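You operate a simulated robot arm through the tools that you are given. There is no shell and no other tool. Be economical: measure what you need, move in short steps, check, and stop when the job is done.

You are at the controls of a simulated robot arm. One attempt, no reset.

JOB
Clamp the rusty block, brush it clean with the green brush and put it in the blue tray.
Fine: use the black lever and leave it open; lay the brush back.

Only the result counts: the job must be done as asked and must still hold three seconds after the hand-in. Knocking over, shifting, dropping, spilling or breaking anything else fails it.

ROBOT AND FRAMES
A 5-joint arm with a two-finger parallel gripper, fixed in place. Base frame: the origin is at the foot of the arm, x ahead of it, y to its left, z up; the work surface is at about z = 0. Readings come in mm, degrees, newtons and seconds.
With the tool pointing down near the work surface it reaches from about 260 to 680 mm from the base axis. Its first joint turns from -66.0 to 66.0 degrees. The tool tilts only in the upright plane through the base axis and itself; it spins freely about its own axis. Payload 2.9 kg.
Tool frame: the origin (TCP) lies between the finger pads and is the grasp point; the fingertips stand 30 mm ahead of it; z points along the fingers, y is the line along which they close. The gripper opens to 110 mm. The fingers are 20 mm wide and 10 mm thick; the gripper's body (48 by 112 mm) begins 55 mm behind the TCP.
Orientation is told as [roll, pitch, yaw] about the base's x, y, z axes, in that order, counted from this pose: with the fingers straight down and closing along the base's y, the tool's x points along the base's -x, its y along +y and its z along -z.

CONTROLS
- The arm moves only by the tool step_arm. Its argument "rows" is a list of rows, each an object of numbers (a shift or turn left out is 0, a gripper value left out holds the last): "x", "y", "z": the shift along the base's x, y, z in units of 250 mm (1.0 is 250 mm); "wx", "wy", "wz": the turn, a rotation vector about the base's x, y, z in units of 90 degrees (1.0 is 90 degrees); "jaw": the finger opening in mm, from 0 to 110. In form: [{"x": .., "y": .., "z": .., "wx": .., "wy": .., "wz": .., "jaw": ..}, ...]. A call has 1 to 8 rows; each row is the pose to reach, as a shift and turn from the pose commanded when the call began. A call with a number of a shift or a turn outside -1 to 1 is refused whole. Each row takes 0.2 s and may step no farther than 50 mm and 8.6 degrees from the row before; otherwise, or with a gripper value out of range, the whole call is refused. A pose out of reach is approached as far as the arm can. The call stops where the force on the tool passes 40 N (or 10 N more than at its start, if that is more) or the arm is blocked; 0.2 s more then pass. The fingers move at their own pace (about 108 mm/s each) and stop on an object; they squeeze with about 40 N. The grip force told is the motor's: it shows also when the fingers shut on nothing. Time passes only in rows, and 0.2 s behind the last, so rows that repeat a pose let the fingers close. It gives the time, the measured TCP pose, the force on the tool (base axes), the opening and the grip force at its end, in the units of the frame above (readings bear some noise).
- Cameras (640 x 400 px; columns grow to the right, rows downward): "scene" is fixed at [40.5, -459.2, 598.8]; the picture's right is [0.71, -0.71, 0.00], its down [-0.45, -0.45, -0.78] and it looks along [0.55, 0.55, -0.63] (base axes); focal length 341 px, centre (320, 200). "wrist" rides on the gripper at [72, 17, -103] in the tool frame; the picture's right is [-0.23, 0.97, 0.00], its down [-0.76, -0.18, -0.62] and it looks along [-0.61, -0.14, 0.78] (tool axes); focal length 222 px, centre (320, 200). There is no depth. A picture from a camera that has moved, and an enlarged one, comes with that camera's place and axes in the base frame and with its lens.
- get_image(camera): a new picture of that camera. It takes no simulated time.
- close_up(camera, box): a new picture of the part [left, top, right, bottom] of that camera's present view, enlarged. It takes no simulated time.
- hand_in(): hands the job in; it is judged then, once.

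Work in short steps. Places have to be worked out from the pictures, the camera data and where the tool is seen: move nearer, look again, correct. Check each grasp and each placing, and mend what went wrong. You have 120 turns and 76 pictures in all, those below and enlarged ones among them. Open the gripper and draw the arm clear of the work before you hand the job in, unless the task says otherwise; then end with one line.

The tools are called by a JSON object that holds its "fn" and its "kwargs". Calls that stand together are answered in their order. step_arm: Moves the arm, as the interface text tells. Its arguments: {"type":"object","properties":{"rows":{"type":"array","items":{"type":"object","properties":{"x":{"type":"number"},"y":{"type":"number"},"z":{"type":"number"},"wx":{"type":"number"},"wy":{"type":"number"},"wz":{"type":"number"},"jaw":{"type":"number"}}}}},"required":["rows"]} The other tools are called the same way: get_image (camera) takes a picture; close_up (camera, box) takes an enlarged picture of a part of a camera's view; hand_in () hands the job in.

At the start:

```text
clock: 0.0
position: [403.9, 117.2, 304.2]
orientation: [0.0, 0.0, 0.0]
contact_force: [0.0, 0.9, -0.6]
grip_width: 110.0
grip_force: 0.1
```

scene: 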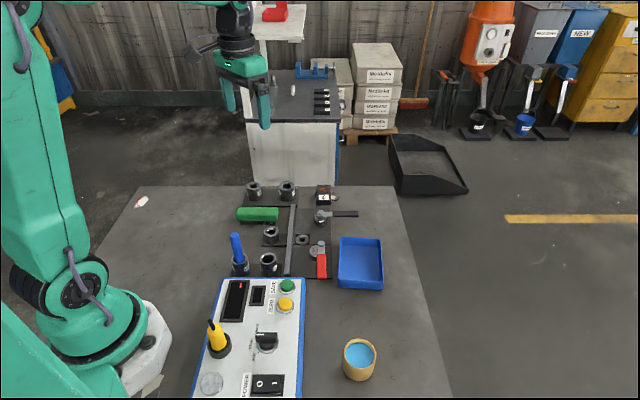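
wrist: 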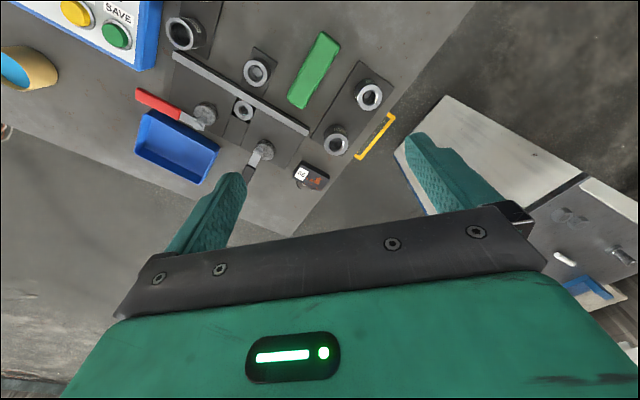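

I'll look closely at the work area first.

{"fn": "close_up", "kwargs": {"camera": "scene", "box": [220, 170, 400, 290]}}

{"fn": "close_up", "kwargs": {"camera": "wrist", "box": [120, 10, 420, 200]}}

```text
3.33 times, centred on (310, 230) of scene
camera zoom: at [40.5, -459.2, 598.8], right [0.71, -0.71, 0.0], down [-0.45, -0.45, -0.78], along [0.55, 0.55, -0.63], focal length 1137 px, centre (353, 100)
```

zoom: 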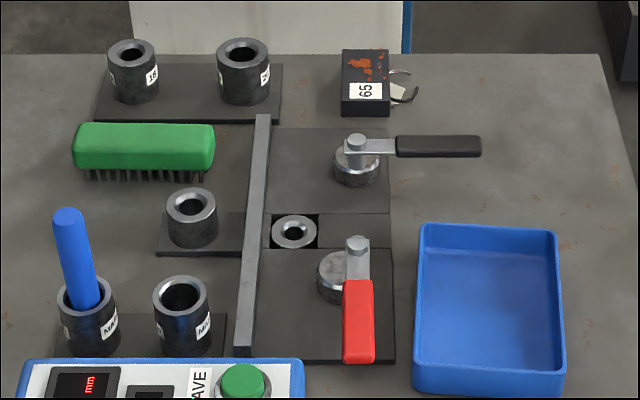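

```text
2.11 times, centred on (270, 105) of wrist
camera zoom: at [330.8, 136.5, 407.0], right [0.23, 0.97, 0.0], down [0.76, -0.18, 0.62], along [0.61, -0.14, -0.78], focal length 468 px, centre (425, 400)
```

zoom: 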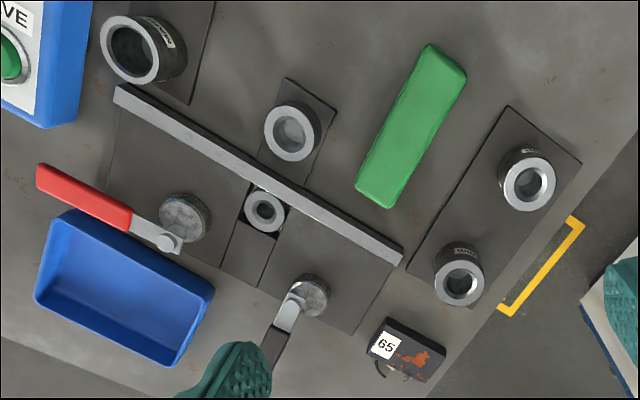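

{"fn": "close_up", "kwargs": {"camera": "wrist", "box": [270, 140, 350, 200]}}

{"fn": "close_up", "kwargs": {"camera": "scene", "box": [290, 175, 370, 225]}}

{"fn": "close_up", "kwargs": {"camera": "scene", "box": [180, 265, 320, 400]}}

```text
6.67 times, centred on (310, 170) of wrist
camera zoom: at [330.8, 136.5, 407.0], right [0.23, 0.97, 0.0], down [0.76, -0.18, 0.62], along [0.61, -0.14, -0.78], focal length 1481 px, centre (387, 400)
```

zoom: 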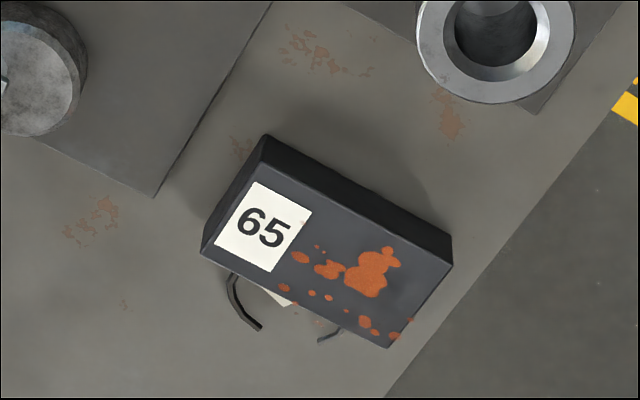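

```text
8.00 times, centred on (330, 200) of scene
camera zoom: at [40.5, -459.2, 598.8], right [0.71, -0.71, 0.0], down [-0.45, -0.45, -0.78], along [0.55, 0.55, -0.63], focal length 2729 px, centre (240, 200)
```

zoom: 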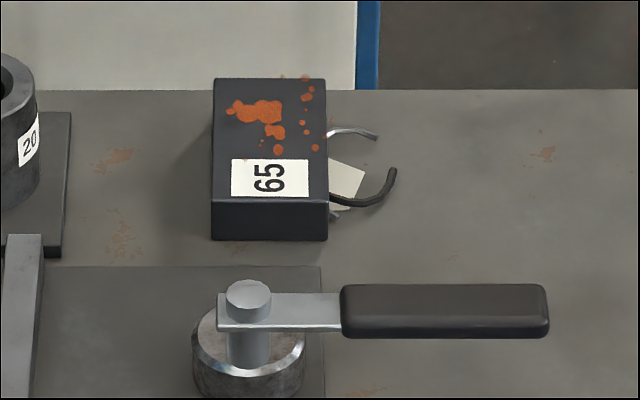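

```text
2.96 times, centred on (250, 332) of scene
camera zoom: at [40.5, -459.2, 598.8], right [0.71, -0.71, 0.0], down [-0.45, -0.45, -0.78], along [0.55, 0.55, -0.63], focal length 1011 px, centre (527, -193)
```

zoom: 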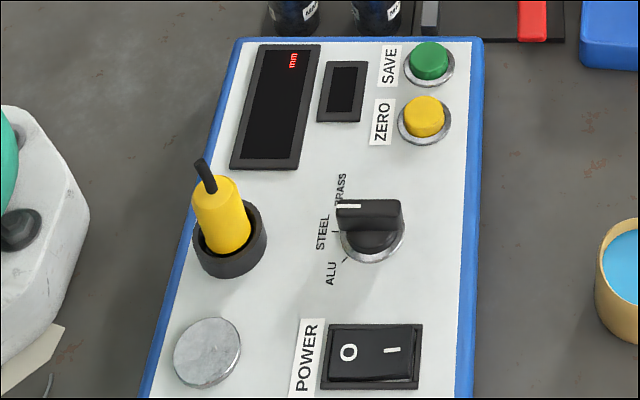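

The rusty block is the black "65" block, about 65×42×19 mm at roughly (567, 62), lying parallel to the fence (45°). I'll move above it with the jaw line along the 65 mm length and look again.

{"fn": "step_arm", "kwargs": {"rows": [{"x": 0.109, "y": -0.037, "z": -0.07, "wz": -0.0833}, {"x": 0.217, "y": -0.074, "z": -0.139, "wz": -0.1667}, {"x": 0.326, "y": -0.11, "z": -0.208, "wz": -0.25}, {"x": 0.435, "y": -0.147, "z": -0.278, "wz": -0.3333}, {"x": 0.543, "y": -0.184, "z": -0.347, "wz": -0.4167}, {"x": 0.652, "y": -0.221, "z": -0.417, "wz": -0.5}]}}

{"fn": "get_image", "kwargs": {"camera": "wrist"}}

{"fn": "get_image", "kwargs": {"camera": "scene"}}

```text
clock: 1.4
position: [567.7, 62.4, 200.3]
orientation: [-0.1, 0.1, -45.1]
contact_force: [-0.3, -1.3, -0.6]
grip_width: 109.8
grip_force: 0.1
```

```text
68 pictures are left
camera wrist: at [525.9, 127.5, 303.6], right [0.85, 0.53, 0.0], down [0.41, -0.67, 0.62], along [0.33, -0.53, -0.78], focal length 222 px, centre (320, 200)
```

wrist: 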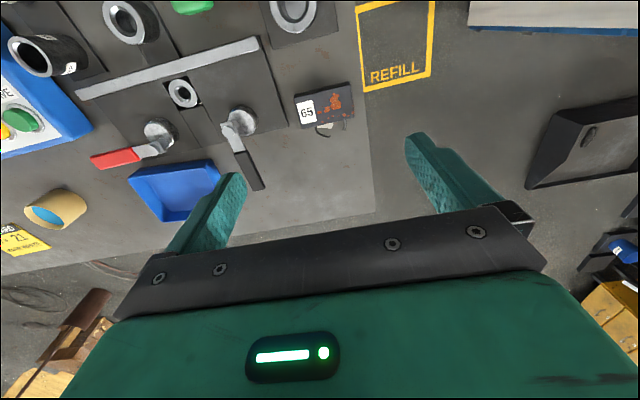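

```text
67 pictures are left
```

scene: 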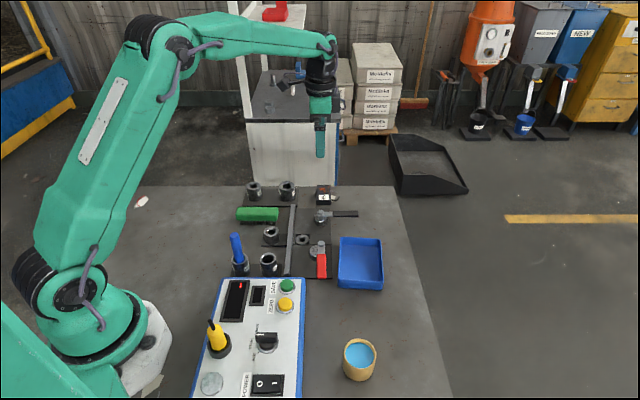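

{"fn": "close_up", "kwargs": {"camera": "wrist", "box": [280, 70, 370, 140]}}

{"fn": "close_up", "kwargs": {"camera": "wrist", "box": [70, 0, 290, 220]}}

```text
5.71 times, centred on (325, 105) of wrist
camera zoom: at [525.9, 127.5, 303.6], right [0.85, 0.53, 0.0], down [0.41, -0.67, 0.62], along [0.33, -0.53, -0.78], focal length 1269 px, centre (291, 743)
```

zoom: 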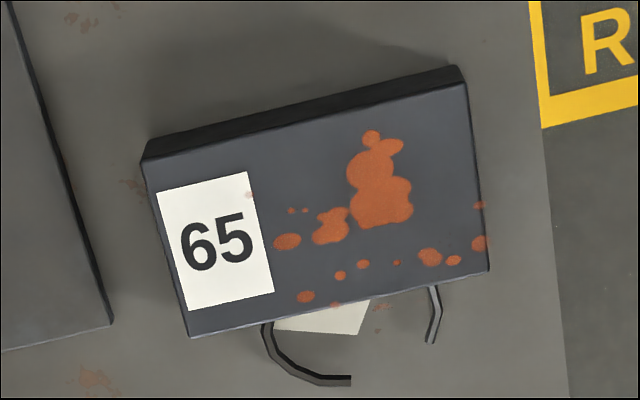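

```text
1.82 times, centred on (180, 110) of wrist
camera zoom: at [525.9, 127.5, 303.6], right [0.85, 0.53, 0.0], down [0.41, -0.67, 0.62], along [0.33, -0.53, -0.78], focal length 404 px, centre (574, 364)
```

zoom: 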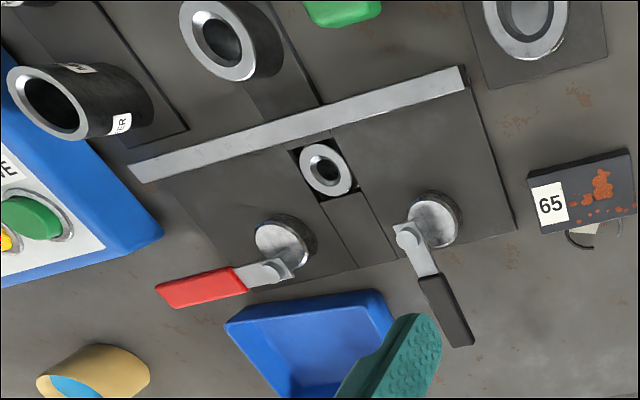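

{"fn": "close_up", "kwargs": {"camera": "wrist", "box": [140, 80, 270, 200]}}

{"fn": "close_up", "kwargs": {"camera": "scene", "box": [280, 195, 380, 285]}}

```text
3.33 times, centred on (205, 140) of wrist
camera zoom: at [525.9, 127.5, 303.6], right [0.85, 0.53, 0.0], down [0.41, -0.67, 0.62], along [0.33, -0.53, -0.78], focal length 740 px, centre (703, 400)
```

zoom: 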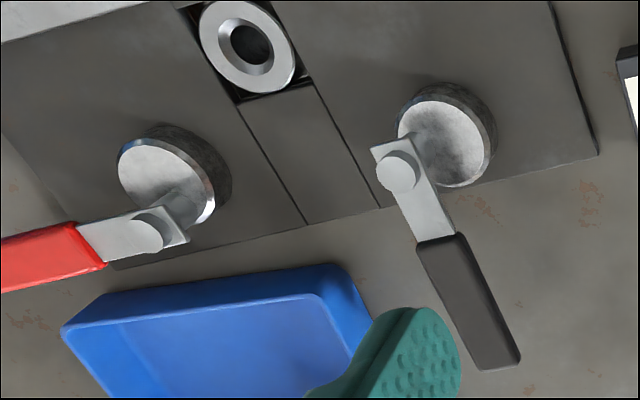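

```text
4.44 times, centred on (330, 240) of scene
camera zoom: at [40.5, -459.2, 598.8], right [0.71, -0.71, 0.0], down [-0.45, -0.45, -0.78], along [0.55, 0.55, -0.63], focal length 1516 px, centre (276, 22)
```

zoom: 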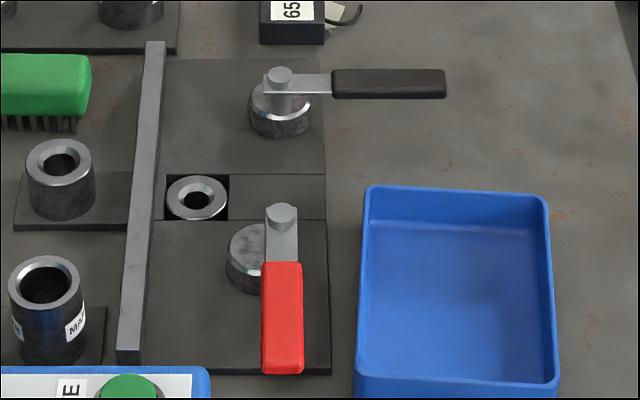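

Estimates: block centre about (574, 61), top about 20; black cam pivot (489, -14), lever along (0.71, -0.71) at z≈46, apparently closing counter‑clockwise. I descend over the block partway and check alignment.

{"fn": "step_arm", "kwargs": {"rows": [{"x": 0.028, "y": -0.004, "z": -0.16}, {"x": 0.028, "y": -0.004, "z": -0.34}, {"x": 0.028, "y": -0.004, "z": -0.52}]}}

{"fn": "get_image", "kwargs": {"camera": "wrist"}}

{"fn": "close_up", "kwargs": {"camera": "scene", "box": [270, 140, 390, 220]}}

```text
clock: 2.2
position: [576.3, 61.2, 71.0]
orientation: [0.0, 0.0, -45.1]
contact_force: [-0.6, -0.1, 0.7]
grip_width: 110.1
grip_force: 0.1
```

```text
62 pictures are left
camera wrist: at [535.2, 125.8, 174.5], right [0.85, 0.53, 0.0], down [0.41, -0.66, 0.62], along [0.33, -0.53, -0.78], focal length 222 px, centre (320, 200)
```

wrist: 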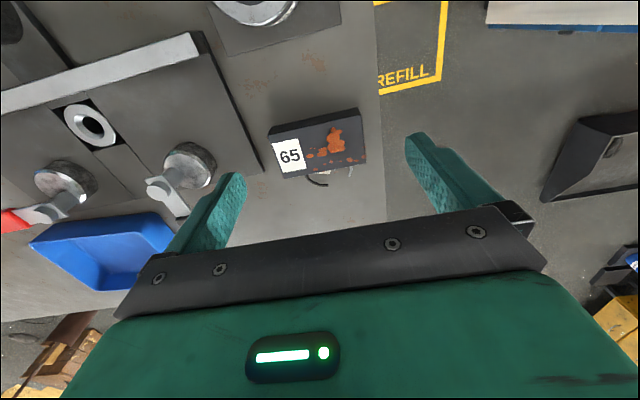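

```text
5.00 times, centred on (330, 180) of scene
camera zoom: at [40.5, -459.2, 598.8], right [0.71, -0.71, 0.0], down [-0.45, -0.45, -0.78], along [0.55, 0.55, -0.63], focal length 1706 px, centre (270, 300)
```

zoom: 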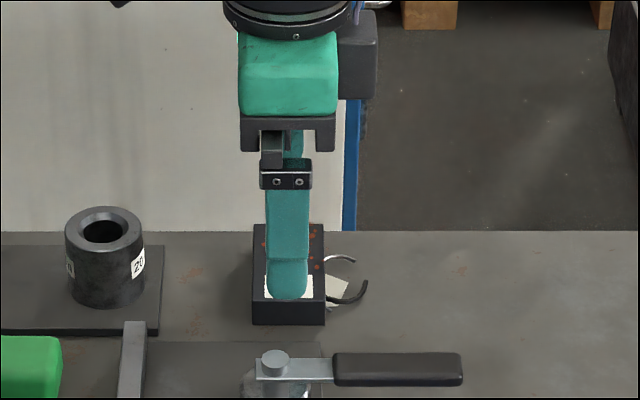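

Aligned within a couple of mm. Descend to z≈35 and close.

{"fn": "step_arm", "kwargs": {"rows": [{"x": -0.004, "z": -0.07}, {"x": -0.004, "z": -0.14}, {"x": -0.004, "z": -0.14, "jaw": 50}, {"x": -0.004, "z": -0.14, "jaw": 50}, {"x": -0.004, "z": -0.14, "jaw": 50}]}}

{"fn": "close_up", "kwargs": {"camera": "scene", "box": [270, 140, 390, 220]}}

```text
clock: 3.4
position: [573.5, 60.9, 35.8]
orientation: [0.0, -0.1, -45.1]
contact_force: [0.7, 0.2, 0.3]
grip_width: 69.5
grip_force: 40.4
```

```text
5.00 times, centred on (330, 180) of scene
camera zoom: at [40.5, -459.2, 598.8], right [0.71, -0.71, 0.0], down [-0.45, -0.45, -0.78], along [0.55, 0.55, -0.63], focal length 1706 px, centre (270, 300)
```

zoom: 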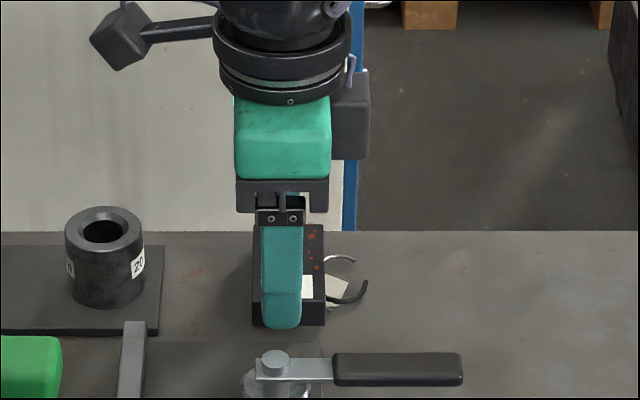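

Gripped at 69.5 mm. Lift and carry over to the gap between fence and black cam (about x 464, y 26), then look.

{"fn": "step_arm", "kwargs": {"rows": [{"z": 0.1}, {"z": 0.28}, {"x": -0.14, "y": -0.046, "z": 0.3}, {"x": -0.29, "y": -0.095, "z": 0.3}, {"x": -0.436, "y": -0.142, "z": 0.3}, {"x": -0.436, "y": -0.142, "z": 0.3}]}}

{"fn": "close_up", "kwargs": {"camera": "scene", "box": [250, 140, 390, 240]}}

{"fn": "get_image", "kwargs": {"camera": "wrist"}}

```text
clock: 4.8
position: [463.4, 27.5, 112.6]
orientation: [-0.1, 0.0, -45.1]
contact_force: [-0.1, -0.1, 0.1]
grip_width: 50.2
grip_force: 0.0
```

```text
4.00 times, centred on (320, 190) of scene
camera zoom: at [40.5, -459.2, 598.8], right [0.71, -0.71, 0.0], down [-0.45, -0.45, -0.78], along [0.55, 0.55, -0.63], focal length 1364 px, centre (320, 240)
```

zoom: 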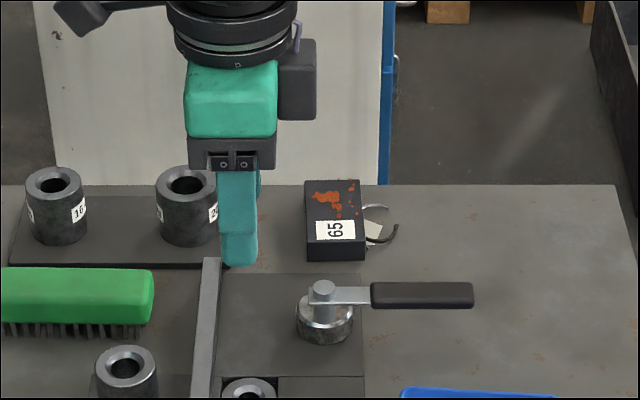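

```text
58 pictures are left
camera wrist: at [421.9, 91.2, 214.5], right [0.85, 0.53, 0.0], down [0.41, -0.66, 0.62], along [0.33, -0.53, -0.78], focal length 222 px, centre (320, 200)
```

wrist: 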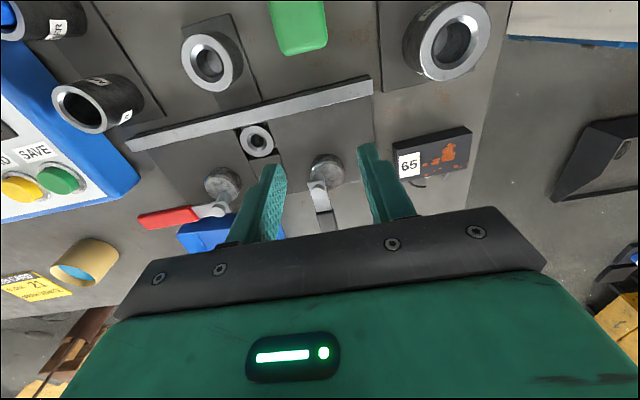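

The grip slipped off (the block stayed put in its original place). I'll go back, grip lower, slightly better centred, with the jaw commanded fully closed, and lift slowly.

{"fn": "step_arm", "kwargs": {"rows": [{"x": 0.15, "y": 0.046, "jaw": 110}, {"x": 0.3, "y": 0.092}, {"x": 0.445, "y": 0.137}, {"x": 0.445, "y": 0.137, "z": -0.1}, {"x": 0.445, "y": 0.137, "z": -0.22}, {"x": 0.445, "y": 0.137, "z": -0.28}, {"x": 0.445, "y": 0.137, "z": -0.312}]}}

{"fn": "close_up", "kwargs": {"camera": "scene", "box": [270, 140, 390, 220]}}

{"fn": "close_up", "kwargs": {"camera": "wrist", "box": [200, 100, 480, 260]}}

```text
clock: 6.6
position: [576.1, 59.0, 36.0]
orientation: [-0.1, 0.0, -45.1]
contact_force: [-0.9, -1.2, 2.1]
grip_width: 110.2
grip_force: 0.0
stopped in row 7: the force on the tool passed its limit (the readings are from after the stop); the commanded pose is now the measured one
```

```text
5.00 times, centred on (330, 180) of scene
camera zoom: at [40.5, -459.2, 598.8], right [0.71, -0.71, 0.0], down [-0.45, -0.45, -0.78], along [0.55, 0.55, -0.63], focal length 1706 px, centre (270, 300)
```

zoom: 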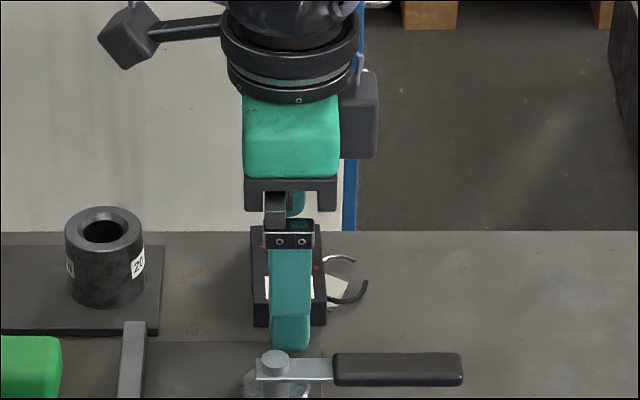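

```text
2.29 times, centred on (340, 180) of wrist
camera zoom: at [535.8, 124.1, 138.8], right [0.85, 0.53, 0.0], down [0.41, -0.66, 0.62], along [0.33, -0.53, -0.78], focal length 508 px, centre (274, 246)
```

zoom: 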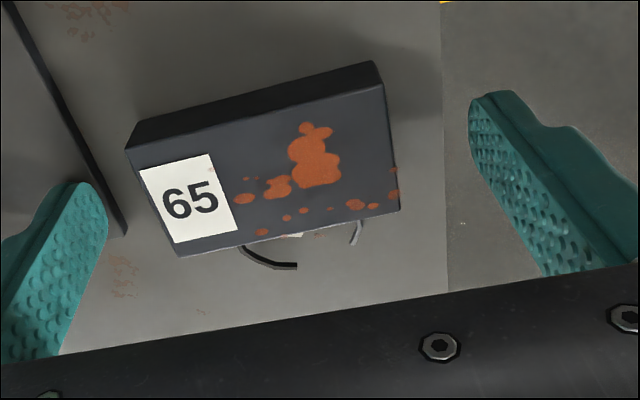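

The descent stopped on a light contact (probably a fingertip on the fixture plate edge). I'll lift slightly, narrow the jaw to 88 mm, and go down again gently.

{"fn": "step_arm", "kwargs": {"rows": [{"z": 0.02, "jaw": 88}, {"z": 0.02}, {"z": 0.0}, {"z": -0.008}, {"z": -0.016}]}}

{"fn": "close_up", "kwargs": {"camera": "wrist", "box": [200, 100, 480, 260]}}

```text
clock: 8.0
position: [577.0, 59.6, 35.4]
orientation: [0.1, -0.1, -44.9]
contact_force: [0.3, -0.6, -0.8]
grip_width: 88.0
grip_force: 0.0
stopped in row 5: the force on the tool passed its limit (the readings are from after the stop); the commanded pose is now the measured one
```

```text
2.29 times, centred on (340, 180) of wrist
camera zoom: at [536.0, 124.7, 138.5], right [0.85, 0.53, 0.0], down [0.41, -0.66, 0.62], along [0.33, -0.53, -0.78], focal length 508 px, centre (274, 246)
```

zoom: 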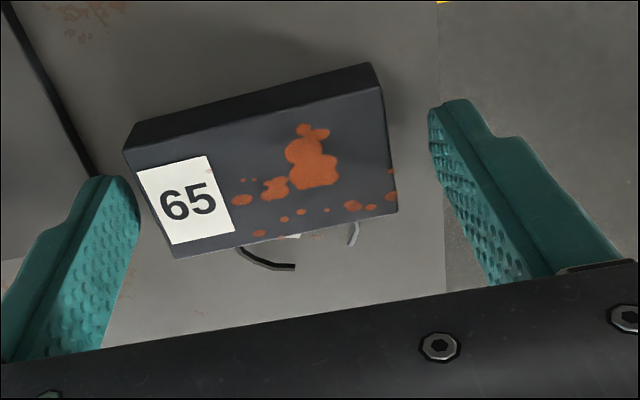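

Tips are at table level here (TCP ≈35). Close fully and lift slowly by 5 mm to see whether it holds.

{"fn": "step_arm", "kwargs": {"rows": [{"z": 0.002, "jaw": 0}, {"z": 0.002}, {"z": 0.002}, {"z": 0.01}, {"z": 0.02}, {"z": 0.03}]}}

{"fn": "close_up", "kwargs": {"camera": "wrist", "box": [200, 100, 480, 260]}}

{"fn": "close_up", "kwargs": {"camera": "scene", "box": [270, 140, 390, 220]}}

```text
clock: 9.3
position: [576.2, 60.1, 43.3]
orientation: [0.0, -0.1, -45.0]
contact_force: [-0.2, -0.3, -4.4]
grip_width: 69.8
grip_force: 39.9
```

```text
2.29 times, centred on (340, 180) of wrist
camera zoom: at [535.7, 124.5, 145.8], right [0.85, 0.53, 0.0], down [0.41, -0.66, 0.62], along [0.33, -0.53, -0.78], focal length 508 px, centre (274, 246)
```

zoom: 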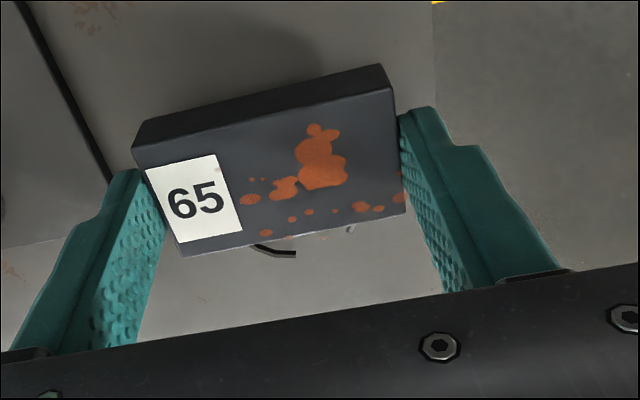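

```text
5.00 times, centred on (330, 180) of scene
camera zoom: at [40.5, -459.2, 598.8], right [0.71, -0.71, 0.0], down [-0.45, -0.45, -0.78], along [0.55, 0.55, -0.63], focal length 1706 px, centre (270, 300)
```

zoom: 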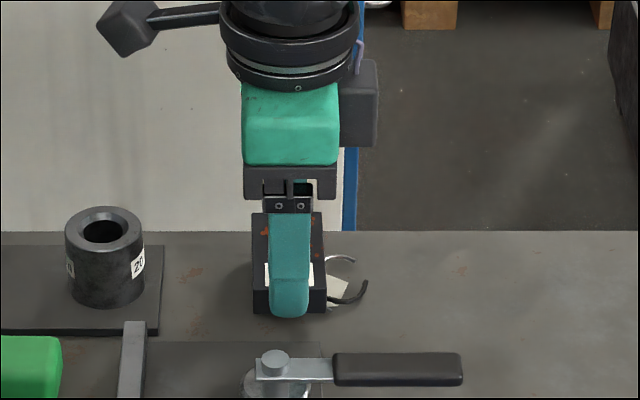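

It is held now (4.4 N weight); the wire scrap stays on the table. Lift slowly and move toward the fence side.

{"fn": "step_arm", "kwargs": {"rows": [{"z": 0.04}, {"z": 0.08}, {"z": 0.12}, {"z": 0.16}, {"z": 0.18, "x": -0.03, "y": 0.03}, {"z": 0.18, "x": -0.07, "y": 0.07}, {"z": 0.18, "x": -0.11, "y": 0.11}, {"z": 0.18, "x": -0.14, "y": 0.14}]}}

```text
clock: 11.2
position: [541.2, 95.8, 87.3]
orientation: [0.1, 0.1, -45.0]
contact_force: [0.3, -0.1, -4.3]
grip_width: 69.6
grip_force: 40.0
```

{"fn": "step_arm", "kwargs": {"rows": [{"x": -0.03, "y": -0.03}, {"x": -0.07, "y": -0.07}, {"x": -0.11, "y": -0.11}, {"x": -0.15, "y": -0.15}, {"x": -0.19, "y": -0.19}, {"x": -0.23, "y": -0.23}, {"x": -0.26, "y": -0.26}, {"x": -0.29, "y": -0.29}]}}

{"fn": "close_up", "kwargs": {"camera": "wrist", "box": [150, 60, 480, 260]}}

{"fn": "close_up", "kwargs": {"camera": "scene", "box": [250, 160, 370, 250]}}

```text
clock: 12.9
position: [468.5, 22.6, 88.8]
orientation: [0.0, 0.0, -44.9]
contact_force: [-0.5, 0.0, -3.2]
grip_width: 69.7
grip_force: 40.0
```

```text
1.94 times, centred on (315, 160) of wrist
camera zoom: at [427.9, 87.3, 190.8], right [0.85, 0.53, 0.0], down [0.41, -0.66, 0.62], along [0.33, -0.53, -0.78], focal length 431 px, centre (330, 278)
```

zoom: 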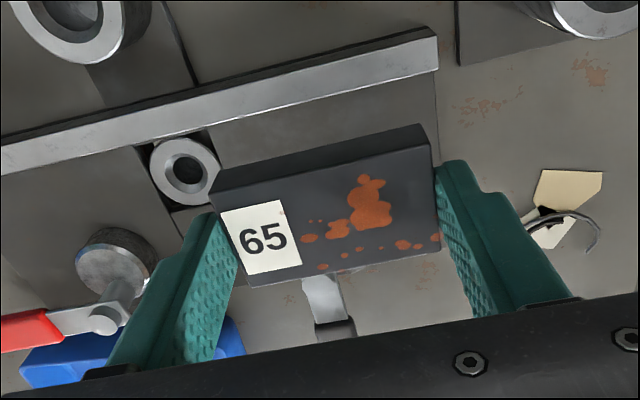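

```text
4.44 times, centred on (310, 205) of scene
camera zoom: at [40.5, -459.2, 598.8], right [0.71, -0.71, 0.0], down [-0.45, -0.45, -0.78], along [0.55, 0.55, -0.63], focal length 1516 px, centre (364, 178)
```

zoom: 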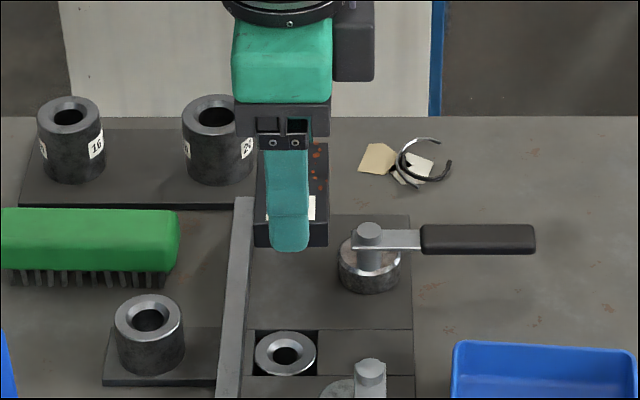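

Block is centred in the gap (n≈314 between fence 288 and cam 338). Shift 4 mm further along the fence away from the ring and lower to z≈48.

{"fn": "step_arm", "kwargs": {"rows": [{"x": 0.011, "y": 0.011, "z": -0.03}, {"x": 0.011, "y": 0.011, "z": -0.06}, {"x": 0.011, "y": 0.011, "z": -0.09}, {"x": 0.011, "y": 0.011, "z": -0.12}, {"x": 0.011, "y": 0.011, "z": -0.15}, {"x": 0.011, "y": 0.011, "z": -0.16}, {"x": 0.011, "y": 0.011, "z": -0.168}]}}

{"fn": "close_up", "kwargs": {"camera": "wrist", "box": [150, 60, 480, 260]}}

```text
clock: 14.6
position: [471.6, 26.0, 45.1]
orientation: [0.2, -0.1, -44.9]
contact_force: [-0.9, 0.2, -4.3]
grip_width: 69.6
grip_force: 40.5
```

```text
1.94 times, centred on (315, 160) of wrist
camera zoom: at [431.2, 89.7, 149.0], right [0.85, 0.53, 0.0], down [0.41, -0.66, 0.62], along [0.33, -0.53, -0.78], focal length 431 px, centre (330, 278)
```

zoom: 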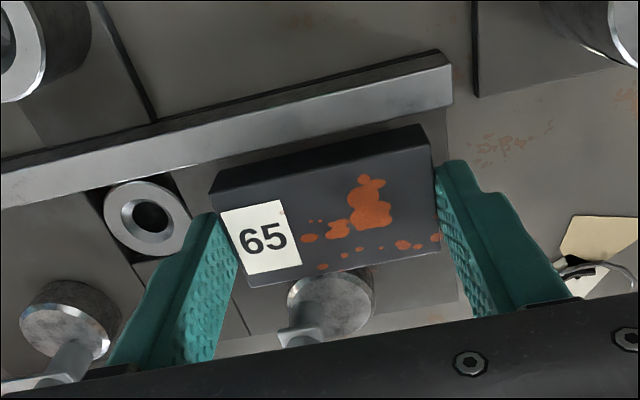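

{"fn": "step_arm", "kwargs": {"rows": [{"z": -0.006}, {"z": -0.012}, {"z": -0.018}, {"z": -0.018}]}}

```text
clock: 15.6
position: [471.6, 25.4, 41.4]
orientation: [0.1, -0.2, -45.0]
contact_force: [0.8, 0.0, -3.9]
grip_width: 69.6
grip_force: 40.3
```

{"fn": "step_arm", "kwargs": {"rows": [{"z": -0.006}, {"z": -0.012}, {"z": -0.012}]}}

```text
clock: 16.4
position: [472.3, 25.1, 41.9]
orientation: [0.3, -0.2, -45.1]
contact_force: [-11.8, -8.0, 33.8]
grip_width: 69.8
grip_force: 39.5
```

Touched the plate at z≈41. Ease up and push gently toward the fence.

{"fn": "step_arm", "kwargs": {"rows": [{"z": 0.011}, {"z": 0.011, "x": -0.006, "y": 0.006}, {"z": 0.011, "x": -0.011, "y": 0.011}, {"z": 0.011, "x": -0.015, "y": 0.015}]}}

{"fn": "close_up", "kwargs": {"camera": "wrist", "box": [150, 60, 480, 260]}}

```text
clock: 17.4
position: [468.1, 28.3, 40.5]
orientation: [0.1, 0.0, -45.0]
contact_force: [2.8, -0.6, 1.3]
grip_width: 69.8
grip_force: 40.5
```

```text
1.94 times, centred on (315, 160) of wrist
camera zoom: at [427.2, 93.5, 143.8], right [0.85, 0.53, 0.0], down [0.41, -0.66, 0.62], along [0.33, -0.53, -0.78], focal length 431 px, centre (330, 278)
```

zoom: 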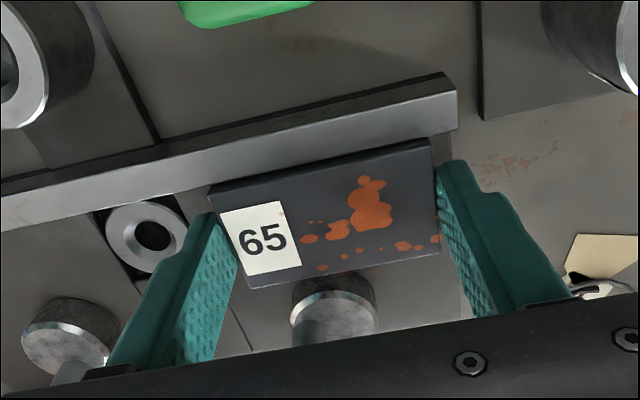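

{"fn": "step_arm", "kwargs": {"rows": [{"x": -0.004, "y": 0.004}, {"x": -0.008, "y": 0.008}, {"x": -0.011, "y": 0.011}, {"x": -0.011, "y": 0.011}]}}

{"fn": "close_up", "kwargs": {"camera": "wrist", "box": [150, 60, 480, 260]}}

```text
clock: 18.4
position: [467.8, 30.6, 41.5]
orientation: [0.3, -0.2, -45.2]
contact_force: [17.2, -30.1, -5.5]
grip_width: 69.6
grip_force: 39.4
```

```text
1.94 times, centred on (315, 160) of wrist
camera zoom: at [426.2, 95.6, 144.5], right [0.85, 0.52, 0.01], down [0.41, -0.67, 0.63], along [0.33, -0.53, -0.78], focal length 431 px, centre (330, 278)
```

zoom: 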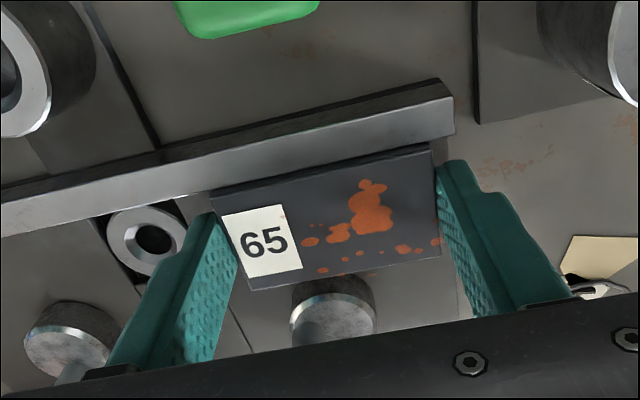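

The block is firmly against the fence. Relax the push, open slightly (80 mm), and rise.

{"fn": "step_arm", "kwargs": {"rows": [{"x": 0.007, "y": -0.007}, {"x": 0.007, "y": -0.007, "jaw": 79}, {"x": 0.007, "y": -0.007, "jaw": 79}, {"x": 0.007, "y": -0.007, "z": 0.06}, {"x": 0.007, "y": -0.007, "z": 0.2}, {"x": 0.007, "y": -0.007, "z": 0.36}]}}

{"fn": "get_image", "kwargs": {"camera": "wrist"}}

{"fn": "close_up", "kwargs": {"camera": "scene", "box": [250, 180, 370, 250]}}

```text
clock: 19.8
position: [467.1, 28.6, 130.5]
orientation: [0.1, 0.0, -45.0]
contact_force: [-0.4, 1.0, 0.3]
grip_width: 79.3
grip_force: 0.1
```

```text
47 pictures are left
camera wrist: at [426.4, 93.4, 233.7], right [0.85, 0.53, 0.0], down [0.41, -0.66, 0.62], along [0.33, -0.53, -0.78], focal length 222 px, centre (320, 200)
```

wrist: 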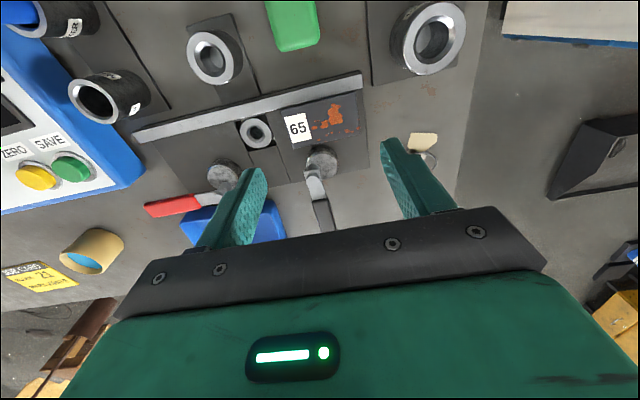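

```text
5.33 times, centred on (310, 215) of scene
camera zoom: at [40.5, -459.2, 598.8], right [0.71, -0.71, 0.0], down [-0.45, -0.45, -0.78], along [0.55, 0.55, -0.63], focal length 1819 px, centre (373, 120)
```

zoom: 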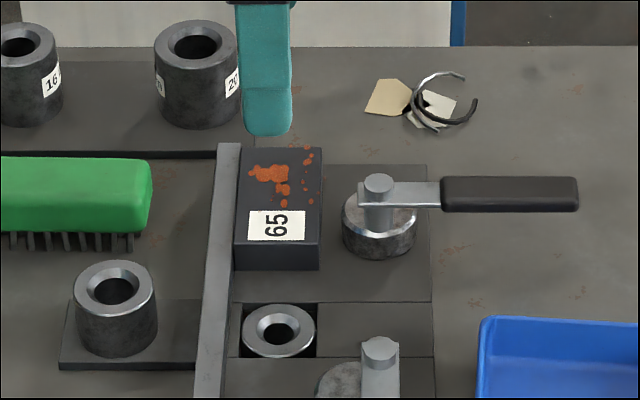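

Block is seated at the fence with ~10 mm gap to the cam. Now go over the black lever's handle (about x 532, y -59) with the jaw at 40 mm.

{"fn": "step_arm", "kwargs": {"rows": [{"x": 0.08, "y": -0.11, "jaw": 40}, {"x": 0.17, "y": -0.23}, {"x": 0.258, "y": -0.352}, {"x": 0.258, "y": -0.352, "z": -0.12}, {"x": 0.258, "y": -0.352, "z": -0.12}]}}

{"fn": "close_up", "kwargs": {"camera": "scene", "box": [280, 160, 400, 250]}}

{"fn": "close_up", "kwargs": {"camera": "wrist", "box": [200, 80, 480, 260]}}

```text
clock: 20.9
position: [531.2, -59.7, 101.5]
orientation: [0.1, 0.0, -45.0]
contact_force: [-0.1, -0.2, 0.1]
grip_width: 40.0
grip_force: 0.1
```

```text
4.44 times, centred on (340, 205) of scene
camera zoom: at [40.5, -459.2, 598.8], right [0.71, -0.71, 0.0], down [-0.45, -0.45, -0.78], along [0.55, 0.55, -0.63], focal length 1516 px, centre (231, 178)
```

zoom: 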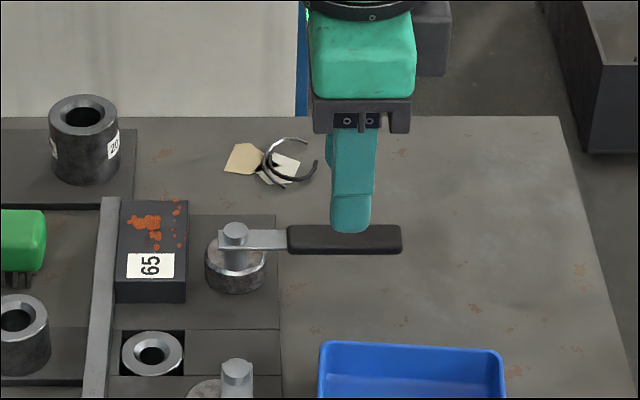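

```text
2.22 times, centred on (340, 170) of wrist
camera zoom: at [490.2, 5.4, 203.3], right [0.85, 0.53, 0.0], down [0.41, -0.66, 0.62], along [0.33, -0.53, -0.78], focal length 494 px, centre (276, 267)
```

zoom: 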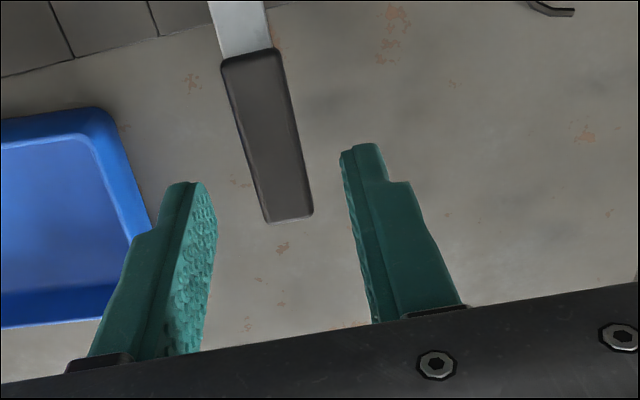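

Aligned with the handle. Descend to z≈60 and grip it.

{"fn": "step_arm", "kwargs": {"rows": [{"z": -0.08}, {"z": -0.15}, {"z": -0.165}, {"z": -0.165, "jaw": 0}, {"z": -0.165, "jaw": 0}]}}

{"fn": "close_up", "kwargs": {"camera": "scene", "box": [280, 160, 400, 250]}}

```text
clock: 22.1
position: [530.4, -58.6, 59.6]
orientation: [0.0, 0.0, -45.1]
contact_force: [-9.1, -8.4, 3.8]
grip_width: 19.8
grip_force: 44.8
```

```text
4.44 times, centred on (340, 205) of scene
camera zoom: at [40.5, -459.2, 598.8], right [0.71, -0.71, 0.0], down [-0.45, -0.45, -0.78], along [0.55, 0.55, -0.63], focal length 1516 px, centre (231, 178)
```

zoom: 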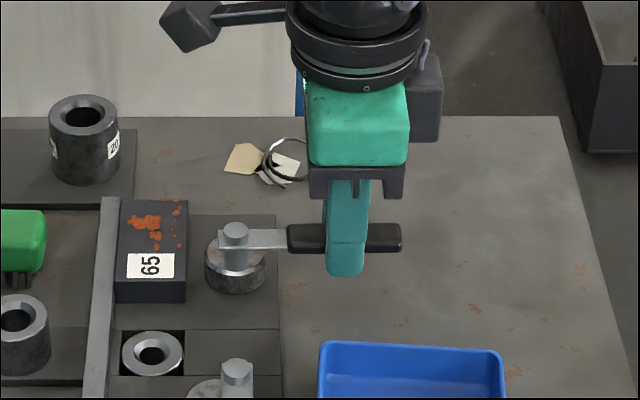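

Handle gripped. Try turning it counter-clockwise about the pivot, 16° first.

{"fn": "step_arm", "kwargs": {"rows": [{"x": 0.0225, "y": 0.0259, "wz": 0.0889}, {"x": 0.0412, "y": 0.0547, "wz": 0.1778}]}}

{"fn": "close_up", "kwargs": {"camera": "scene", "box": [280, 160, 400, 250]}}

```text
clock: 22.8
position: [540.1, -44.7, 60.0]
orientation: [0.0, 0.1, -29.0]
contact_force: [-16.0, -14.9, 13.4]
grip_width: 20.2
grip_force: 45.2
```

```text
4.44 times, centred on (340, 205) of scene
camera zoom: at [40.4, -459.2, 598.8], right [0.71, -0.71, 0.0], down [-0.45, -0.45, -0.78], along [0.55, 0.55, -0.63], focal length 1516 px, centre (231, 178)
```

zoom: 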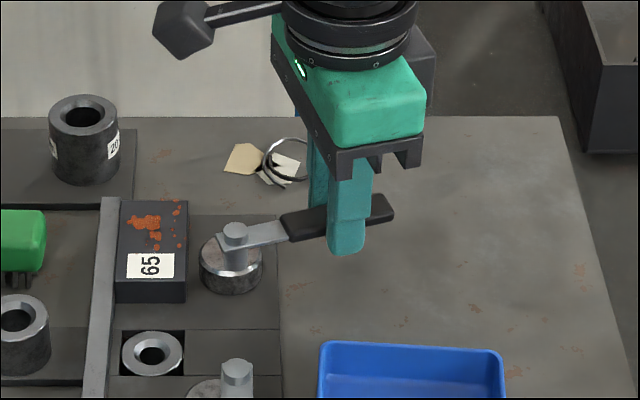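

It turns and the cam moves toward the block. Continue.

{"fn": "step_arm", "kwargs": {"rows": [{"x": 0.0145, "y": 0.0311, "wz": 0.0889}, {"x": 0.0246, "y": 0.0639, "wz": 0.1778}, {"x": 0.0299, "y": 0.0978, "wz": 0.2667}, {"x": 0.0305, "y": 0.1321, "wz": 0.3556}, {"x": 0.0263, "y": 0.1662, "wz": 0.4444}, {"x": 0.0174, "y": 0.1994, "wz": 0.5333}]}}

{"fn": "close_up", "kwargs": {"camera": "scene", "box": [280, 160, 400, 250]}}

```text
clock: 24.1
position: [544.7, 3.6, 59.2]
orientation: [0.1, 0.3, 19.1]
contact_force: [-22.3, -26.0, 8.1]
grip_width: 20.2
grip_force: 45.6
```

```text
4.44 times, centred on (340, 205) of scene
camera zoom: at [40.5, -459.2, 598.8], right [0.71, -0.71, 0.0], down [-0.45, -0.45, -0.78], along [0.55, 0.55, -0.63], focal length 1516 px, centre (231, 178)
```

zoom: 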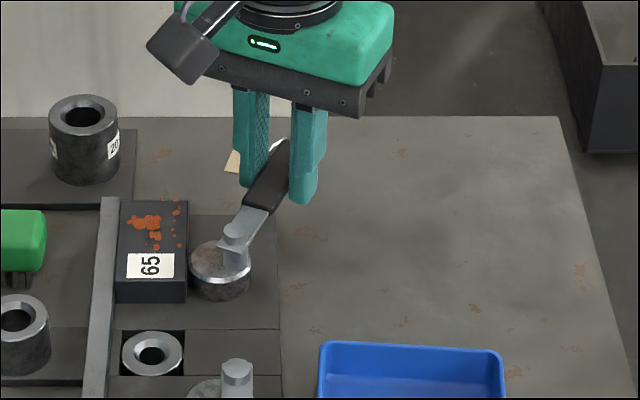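

Nearly there; the force is mostly radial, so I shift the arc inward a little and continue the last ~24°.

{"fn": "step_arm", "kwargs": {"rows": [{"x": -0.008, "y": -0.006}, {"x": -0.0214, "y": 0.0256, "wz": 0.0889}, {"x": -0.039, "y": 0.055, "wz": 0.1778}, {"x": -0.061, "y": 0.082, "wz": 0.2667}]}}

{"fn": "close_up", "kwargs": {"camera": "scene", "box": [280, 160, 400, 250]}}

```text
clock: 25.1
position: [534.0, 21.7, 59.3]
orientation: [-0.3, -0.3, 40.9]
contact_force: [3.2, -2.9, -3.6]
grip_width: 20.0
grip_force: 44.9
stopped in row 4: the force on the tool passed its limit (the readings are from after the stop); the commanded pose is now the measured one
```

```text
4.44 times, centred on (340, 205) of scene
camera zoom: at [40.6, -459.2, 598.8], right [0.71, -0.71, 0.0], down [-0.45, -0.45, -0.78], along [0.55, 0.55, -0.63], focal length 1516 px, centre (231, 178)
```

zoom: 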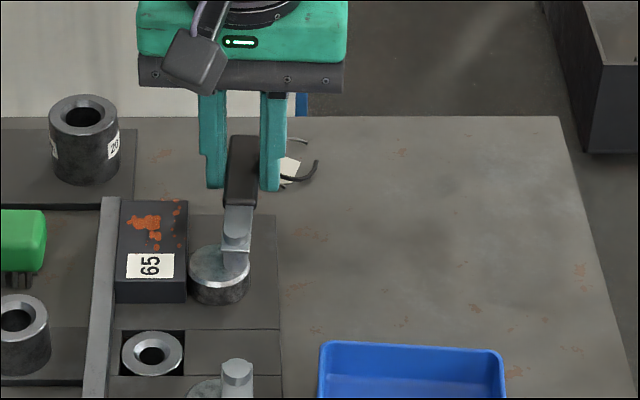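

{"fn": "step_arm", "kwargs": {"rows": [{"x": -0.0115, "y": 0.0127, "wz": 0.0444}, {"x": -0.024, "y": 0.025, "wz": 0.0889}]}}

{"fn": "close_up", "kwargs": {"camera": "scene", "box": [290, 180, 350, 230]}}

```text
clock: 25.8
position: [531.1, 26.4, 59.2]
orientation: [-0.5, -0.5, 48.6]
contact_force: [25.8, -23.5, -17.3]
grip_width: 20.2
grip_force: 44.9
```

```text
8.00 times, centred on (320, 205) of scene
camera zoom: at [40.6, -459.3, 598.8], right [0.71, -0.71, 0.0], down [-0.45, -0.45, -0.77], along [0.55, 0.55, -0.63], focal length 2729 px, centre (320, 160)
```

zoom: 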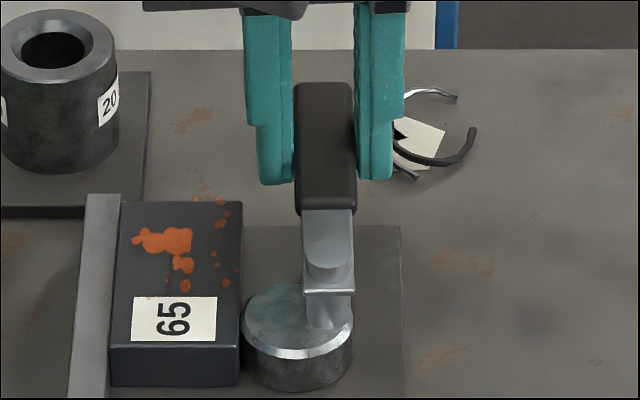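

Lever is at its closed position, cam against the block. Release the handle and rise.

{"fn": "step_arm", "kwargs": {"rows": [{"x": 0.008, "y": -0.008, "jaw": 36}, {"x": 0.008, "y": -0.008, "jaw": 36}, {"x": 0.008, "y": -0.008, "z": 0.1}, {"x": 0.008, "y": -0.008, "z": 0.28}, {"x": 0.008, "y": -0.008, "z": 0.45}]}}

{"fn": "close_up", "kwargs": {"camera": "scene", "box": [220, 170, 370, 270]}}

{"fn": "get_image", "kwargs": {"camera": "wrist"}}

```text
clock: 26.9
position: [531.1, 26.7, 174.4]
orientation: [-0.1, -0.3, 48.9]
contact_force: [0.4, -0.8, -0.8]
grip_width: 35.9
grip_force: 0.1
```

```text
4.00 times, centred on (295, 220) of scene
camera zoom: at [40.5, -459.2, 598.8], right [0.71, -0.71, 0.0], down [-0.45, -0.45, -0.78], along [0.55, 0.55, -0.63], focal length 1364 px, centre (420, 120)
```

zoom: 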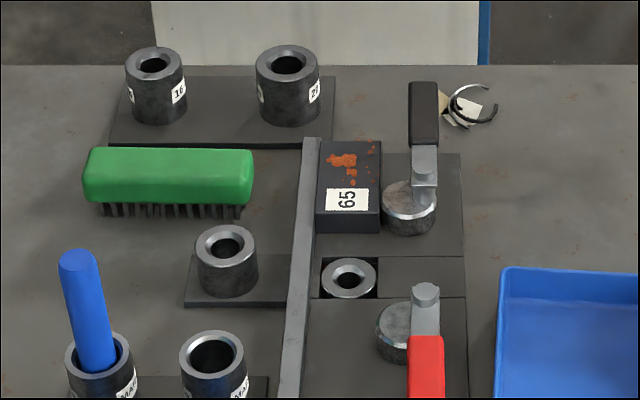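

```text
37 pictures are left
camera wrist: at [468.5, -14.9, 276.8], right [-0.58, 0.81, 0.0], down [0.63, 0.46, 0.63], along [0.51, 0.36, -0.78], focal length 222 px, centre (320, 200)
```

wrist: 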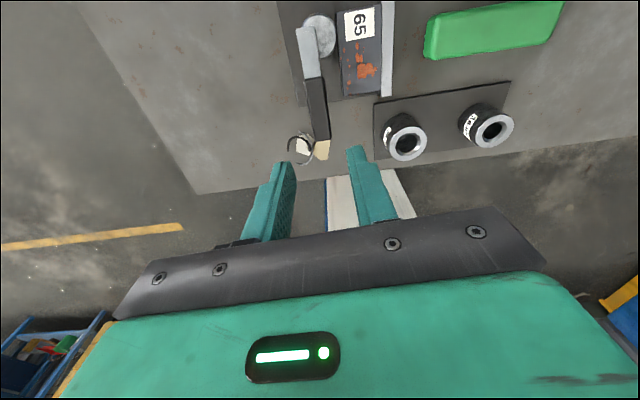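

Clamped. Now go to the green brush (centre about (382, 115), its length across the fence direction), spinning back to yaw -45.

{"fn": "step_arm", "kwargs": {"rows": [{"x": -0.05, "y": 0.03, "wz": -0.09}, {"x": -0.1, "y": 0.06, "wz": -0.18}, {"x": -0.15, "y": 0.09, "wz": -0.27}, {"x": -0.2, "y": 0.12, "wz": -0.36}, {"x": -0.25, "y": 0.15, "wz": -0.45}, {"x": -0.3, "y": 0.18, "wz": -0.54}]}}

{"fn": "step_arm", "kwargs": {"rows": [{"x": -0.05, "y": 0.03, "wz": -0.085}, {"x": -0.1, "y": 0.06, "wz": -0.17}, {"x": -0.15, "y": 0.09, "wz": -0.255, "jaw": 70}, {"x": -0.2, "y": 0.12, "wz": -0.34}, {"x": -0.25, "y": 0.15, "wz": -0.425}, {"x": -0.296, "y": 0.173, "wz": -0.503}, {"x": -0.296, "y": 0.173, "wz": -0.503}]}}

{"fn": "get_image", "kwargs": {"camera": "wrist"}}

```text
clock: 28.4
position: [454.3, 71.5, 172.9]
orientation: [0.0, -0.2, 0.2]
contact_force: [0.5, -0.1, 0.6]
grip_width: 36.1
grip_force: 0.0
```

```text
clock: 29.9
position: [379.9, 115.3, 172.0]
orientation: [-0.2, 0.0, -45.1]
contact_force: [0.5, -0.3, 0.7]
grip_width: 69.9
grip_force: 0.1
```

```text
36 pictures are left
camera wrist: at [340.1, 180.2, 274.8], right [0.85, 0.53, 0.0], down [0.41, -0.66, 0.62], along [0.33, -0.53, -0.78], focal length 222 px, centre (320, 200)
```

wrist: 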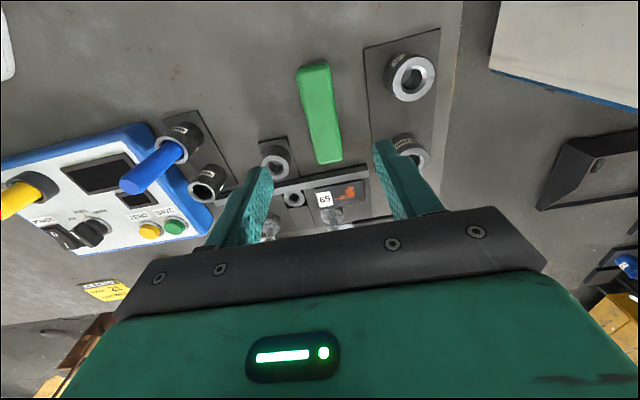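

{"fn": "step_arm", "kwargs": {"rows": [{"x": -0.004, "y": 0.004, "z": -0.15, "jaw": 56}, {"x": -0.004, "y": 0.004, "z": -0.3}, {"x": -0.004, "y": 0.004, "z": -0.38}, {"x": -0.004, "y": 0.004, "z": -0.38}]}}

{"fn": "close_up", "kwargs": {"camera": "wrist", "box": [180, 40, 480, 240]}}

{"fn": "close_up", "kwargs": {"camera": "scene", "box": [210, 140, 330, 240]}}

```text
clock: 30.9
position: [379.5, 116.4, 77.0]
orientation: [-0.1, 0.0, -45.0]
contact_force: [-0.2, 0.5, -0.6]
grip_width: 56.0
grip_force: 0.1
```

```text
2.00 times, centred on (330, 140) of wrist
camera zoom: at [339.2, 181.5, 180.3], right [0.85, 0.53, 0.0], down [0.41, -0.66, 0.62], along [0.33, -0.53, -0.78], focal length 444 px, centre (300, 320)
```

zoom: 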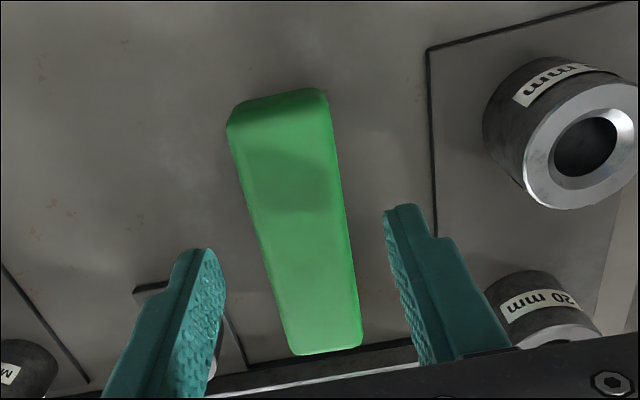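

```text
4.00 times, centred on (270, 190) of scene
camera zoom: at [40.5, -459.2, 598.8], right [0.71, -0.71, 0.0], down [-0.45, -0.45, -0.78], along [0.55, 0.55, -0.63], focal length 1364 px, centre (520, 240)
```

zoom: 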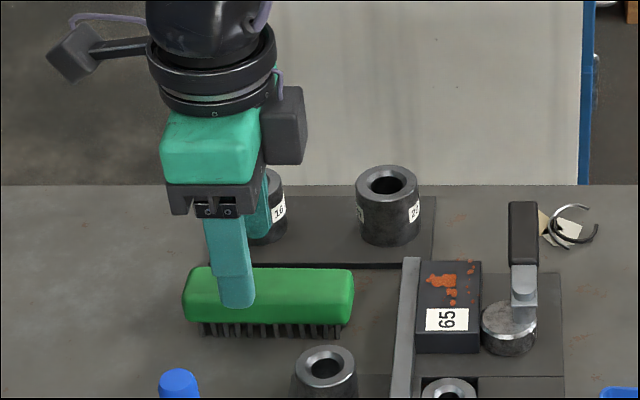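

Centred across; shift 4 mm along the brush, descend to z≈47, and grip.

{"fn": "step_arm", "kwargs": {"rows": [{"x": 0.011, "y": -0.011, "z": -0.06}, {"x": 0.011, "y": -0.011, "z": -0.12}, {"x": 0.011, "y": -0.011, "z": -0.12, "jaw": 0}, {"x": 0.011, "y": -0.011, "z": -0.12}, {"x": 0.011, "y": -0.011, "z": -0.12}]}}

{"fn": "close_up", "kwargs": {"camera": "scene", "box": [210, 140, 330, 240]}}

```text
clock: 32.1
position: [383.0, 112.7, 47.3]
orientation: [-0.1, 0.0, -45.1]
contact_force: [0.2, 0.2, 1.1]
grip_width: 33.2
grip_force: 40.5
```

```text
4.00 times, centred on (270, 190) of scene
camera zoom: at [40.5, -459.2, 598.8], right [0.71, -0.71, 0.0], down [-0.45, -0.45, -0.78], along [0.55, 0.55, -0.63], focal length 1364 px, centre (520, 240)
```

zoom: 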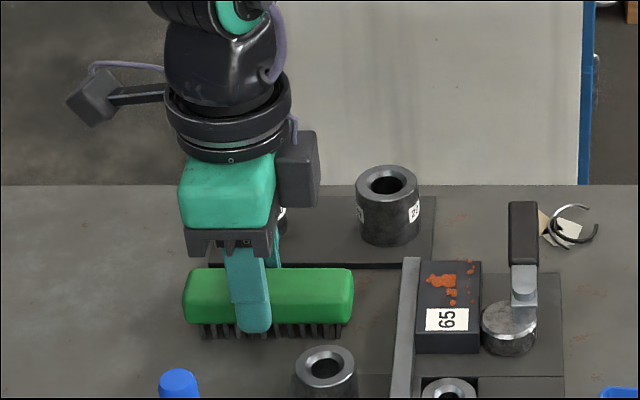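

Brush gripped (33 mm); its home is TCP (383, 113, 47), yaw -45. Lift slowly.

{"fn": "step_arm", "kwargs": {"rows": [{"z": 0.03}, {"z": 0.07}, {"z": 0.12}, {"z": 0.17}, {"z": 0.22}, {"z": 0.27}, {"z": 0.32}]}}

{"fn": "close_up", "kwargs": {"camera": "scene", "box": [210, 110, 330, 240]}}

```text
clock: 33.8
position: [383.3, 114.0, 126.8]
orientation: [-0.1, 0.0, -45.1]
contact_force: [0.6, 0.2, -0.4]
grip_width: 32.9
grip_force: 39.6
```

```text
3.08 times, centred on (270, 175) of scene
camera zoom: at [40.5, -459.2, 598.8], right [0.71, -0.71, 0.0], down [-0.45, -0.45, -0.78], along [0.55, 0.55, -0.63], focal length 1050 px, centre (474, 277)
```

zoom: 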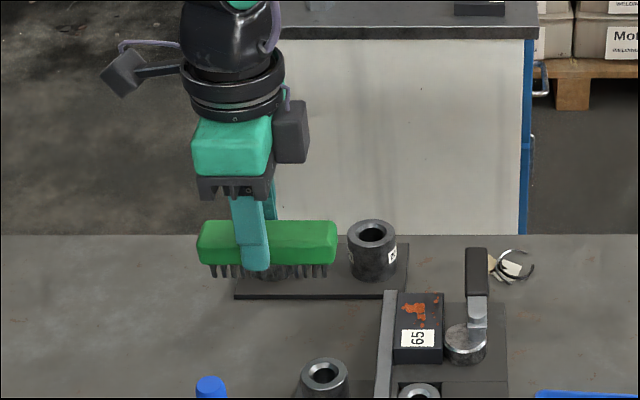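

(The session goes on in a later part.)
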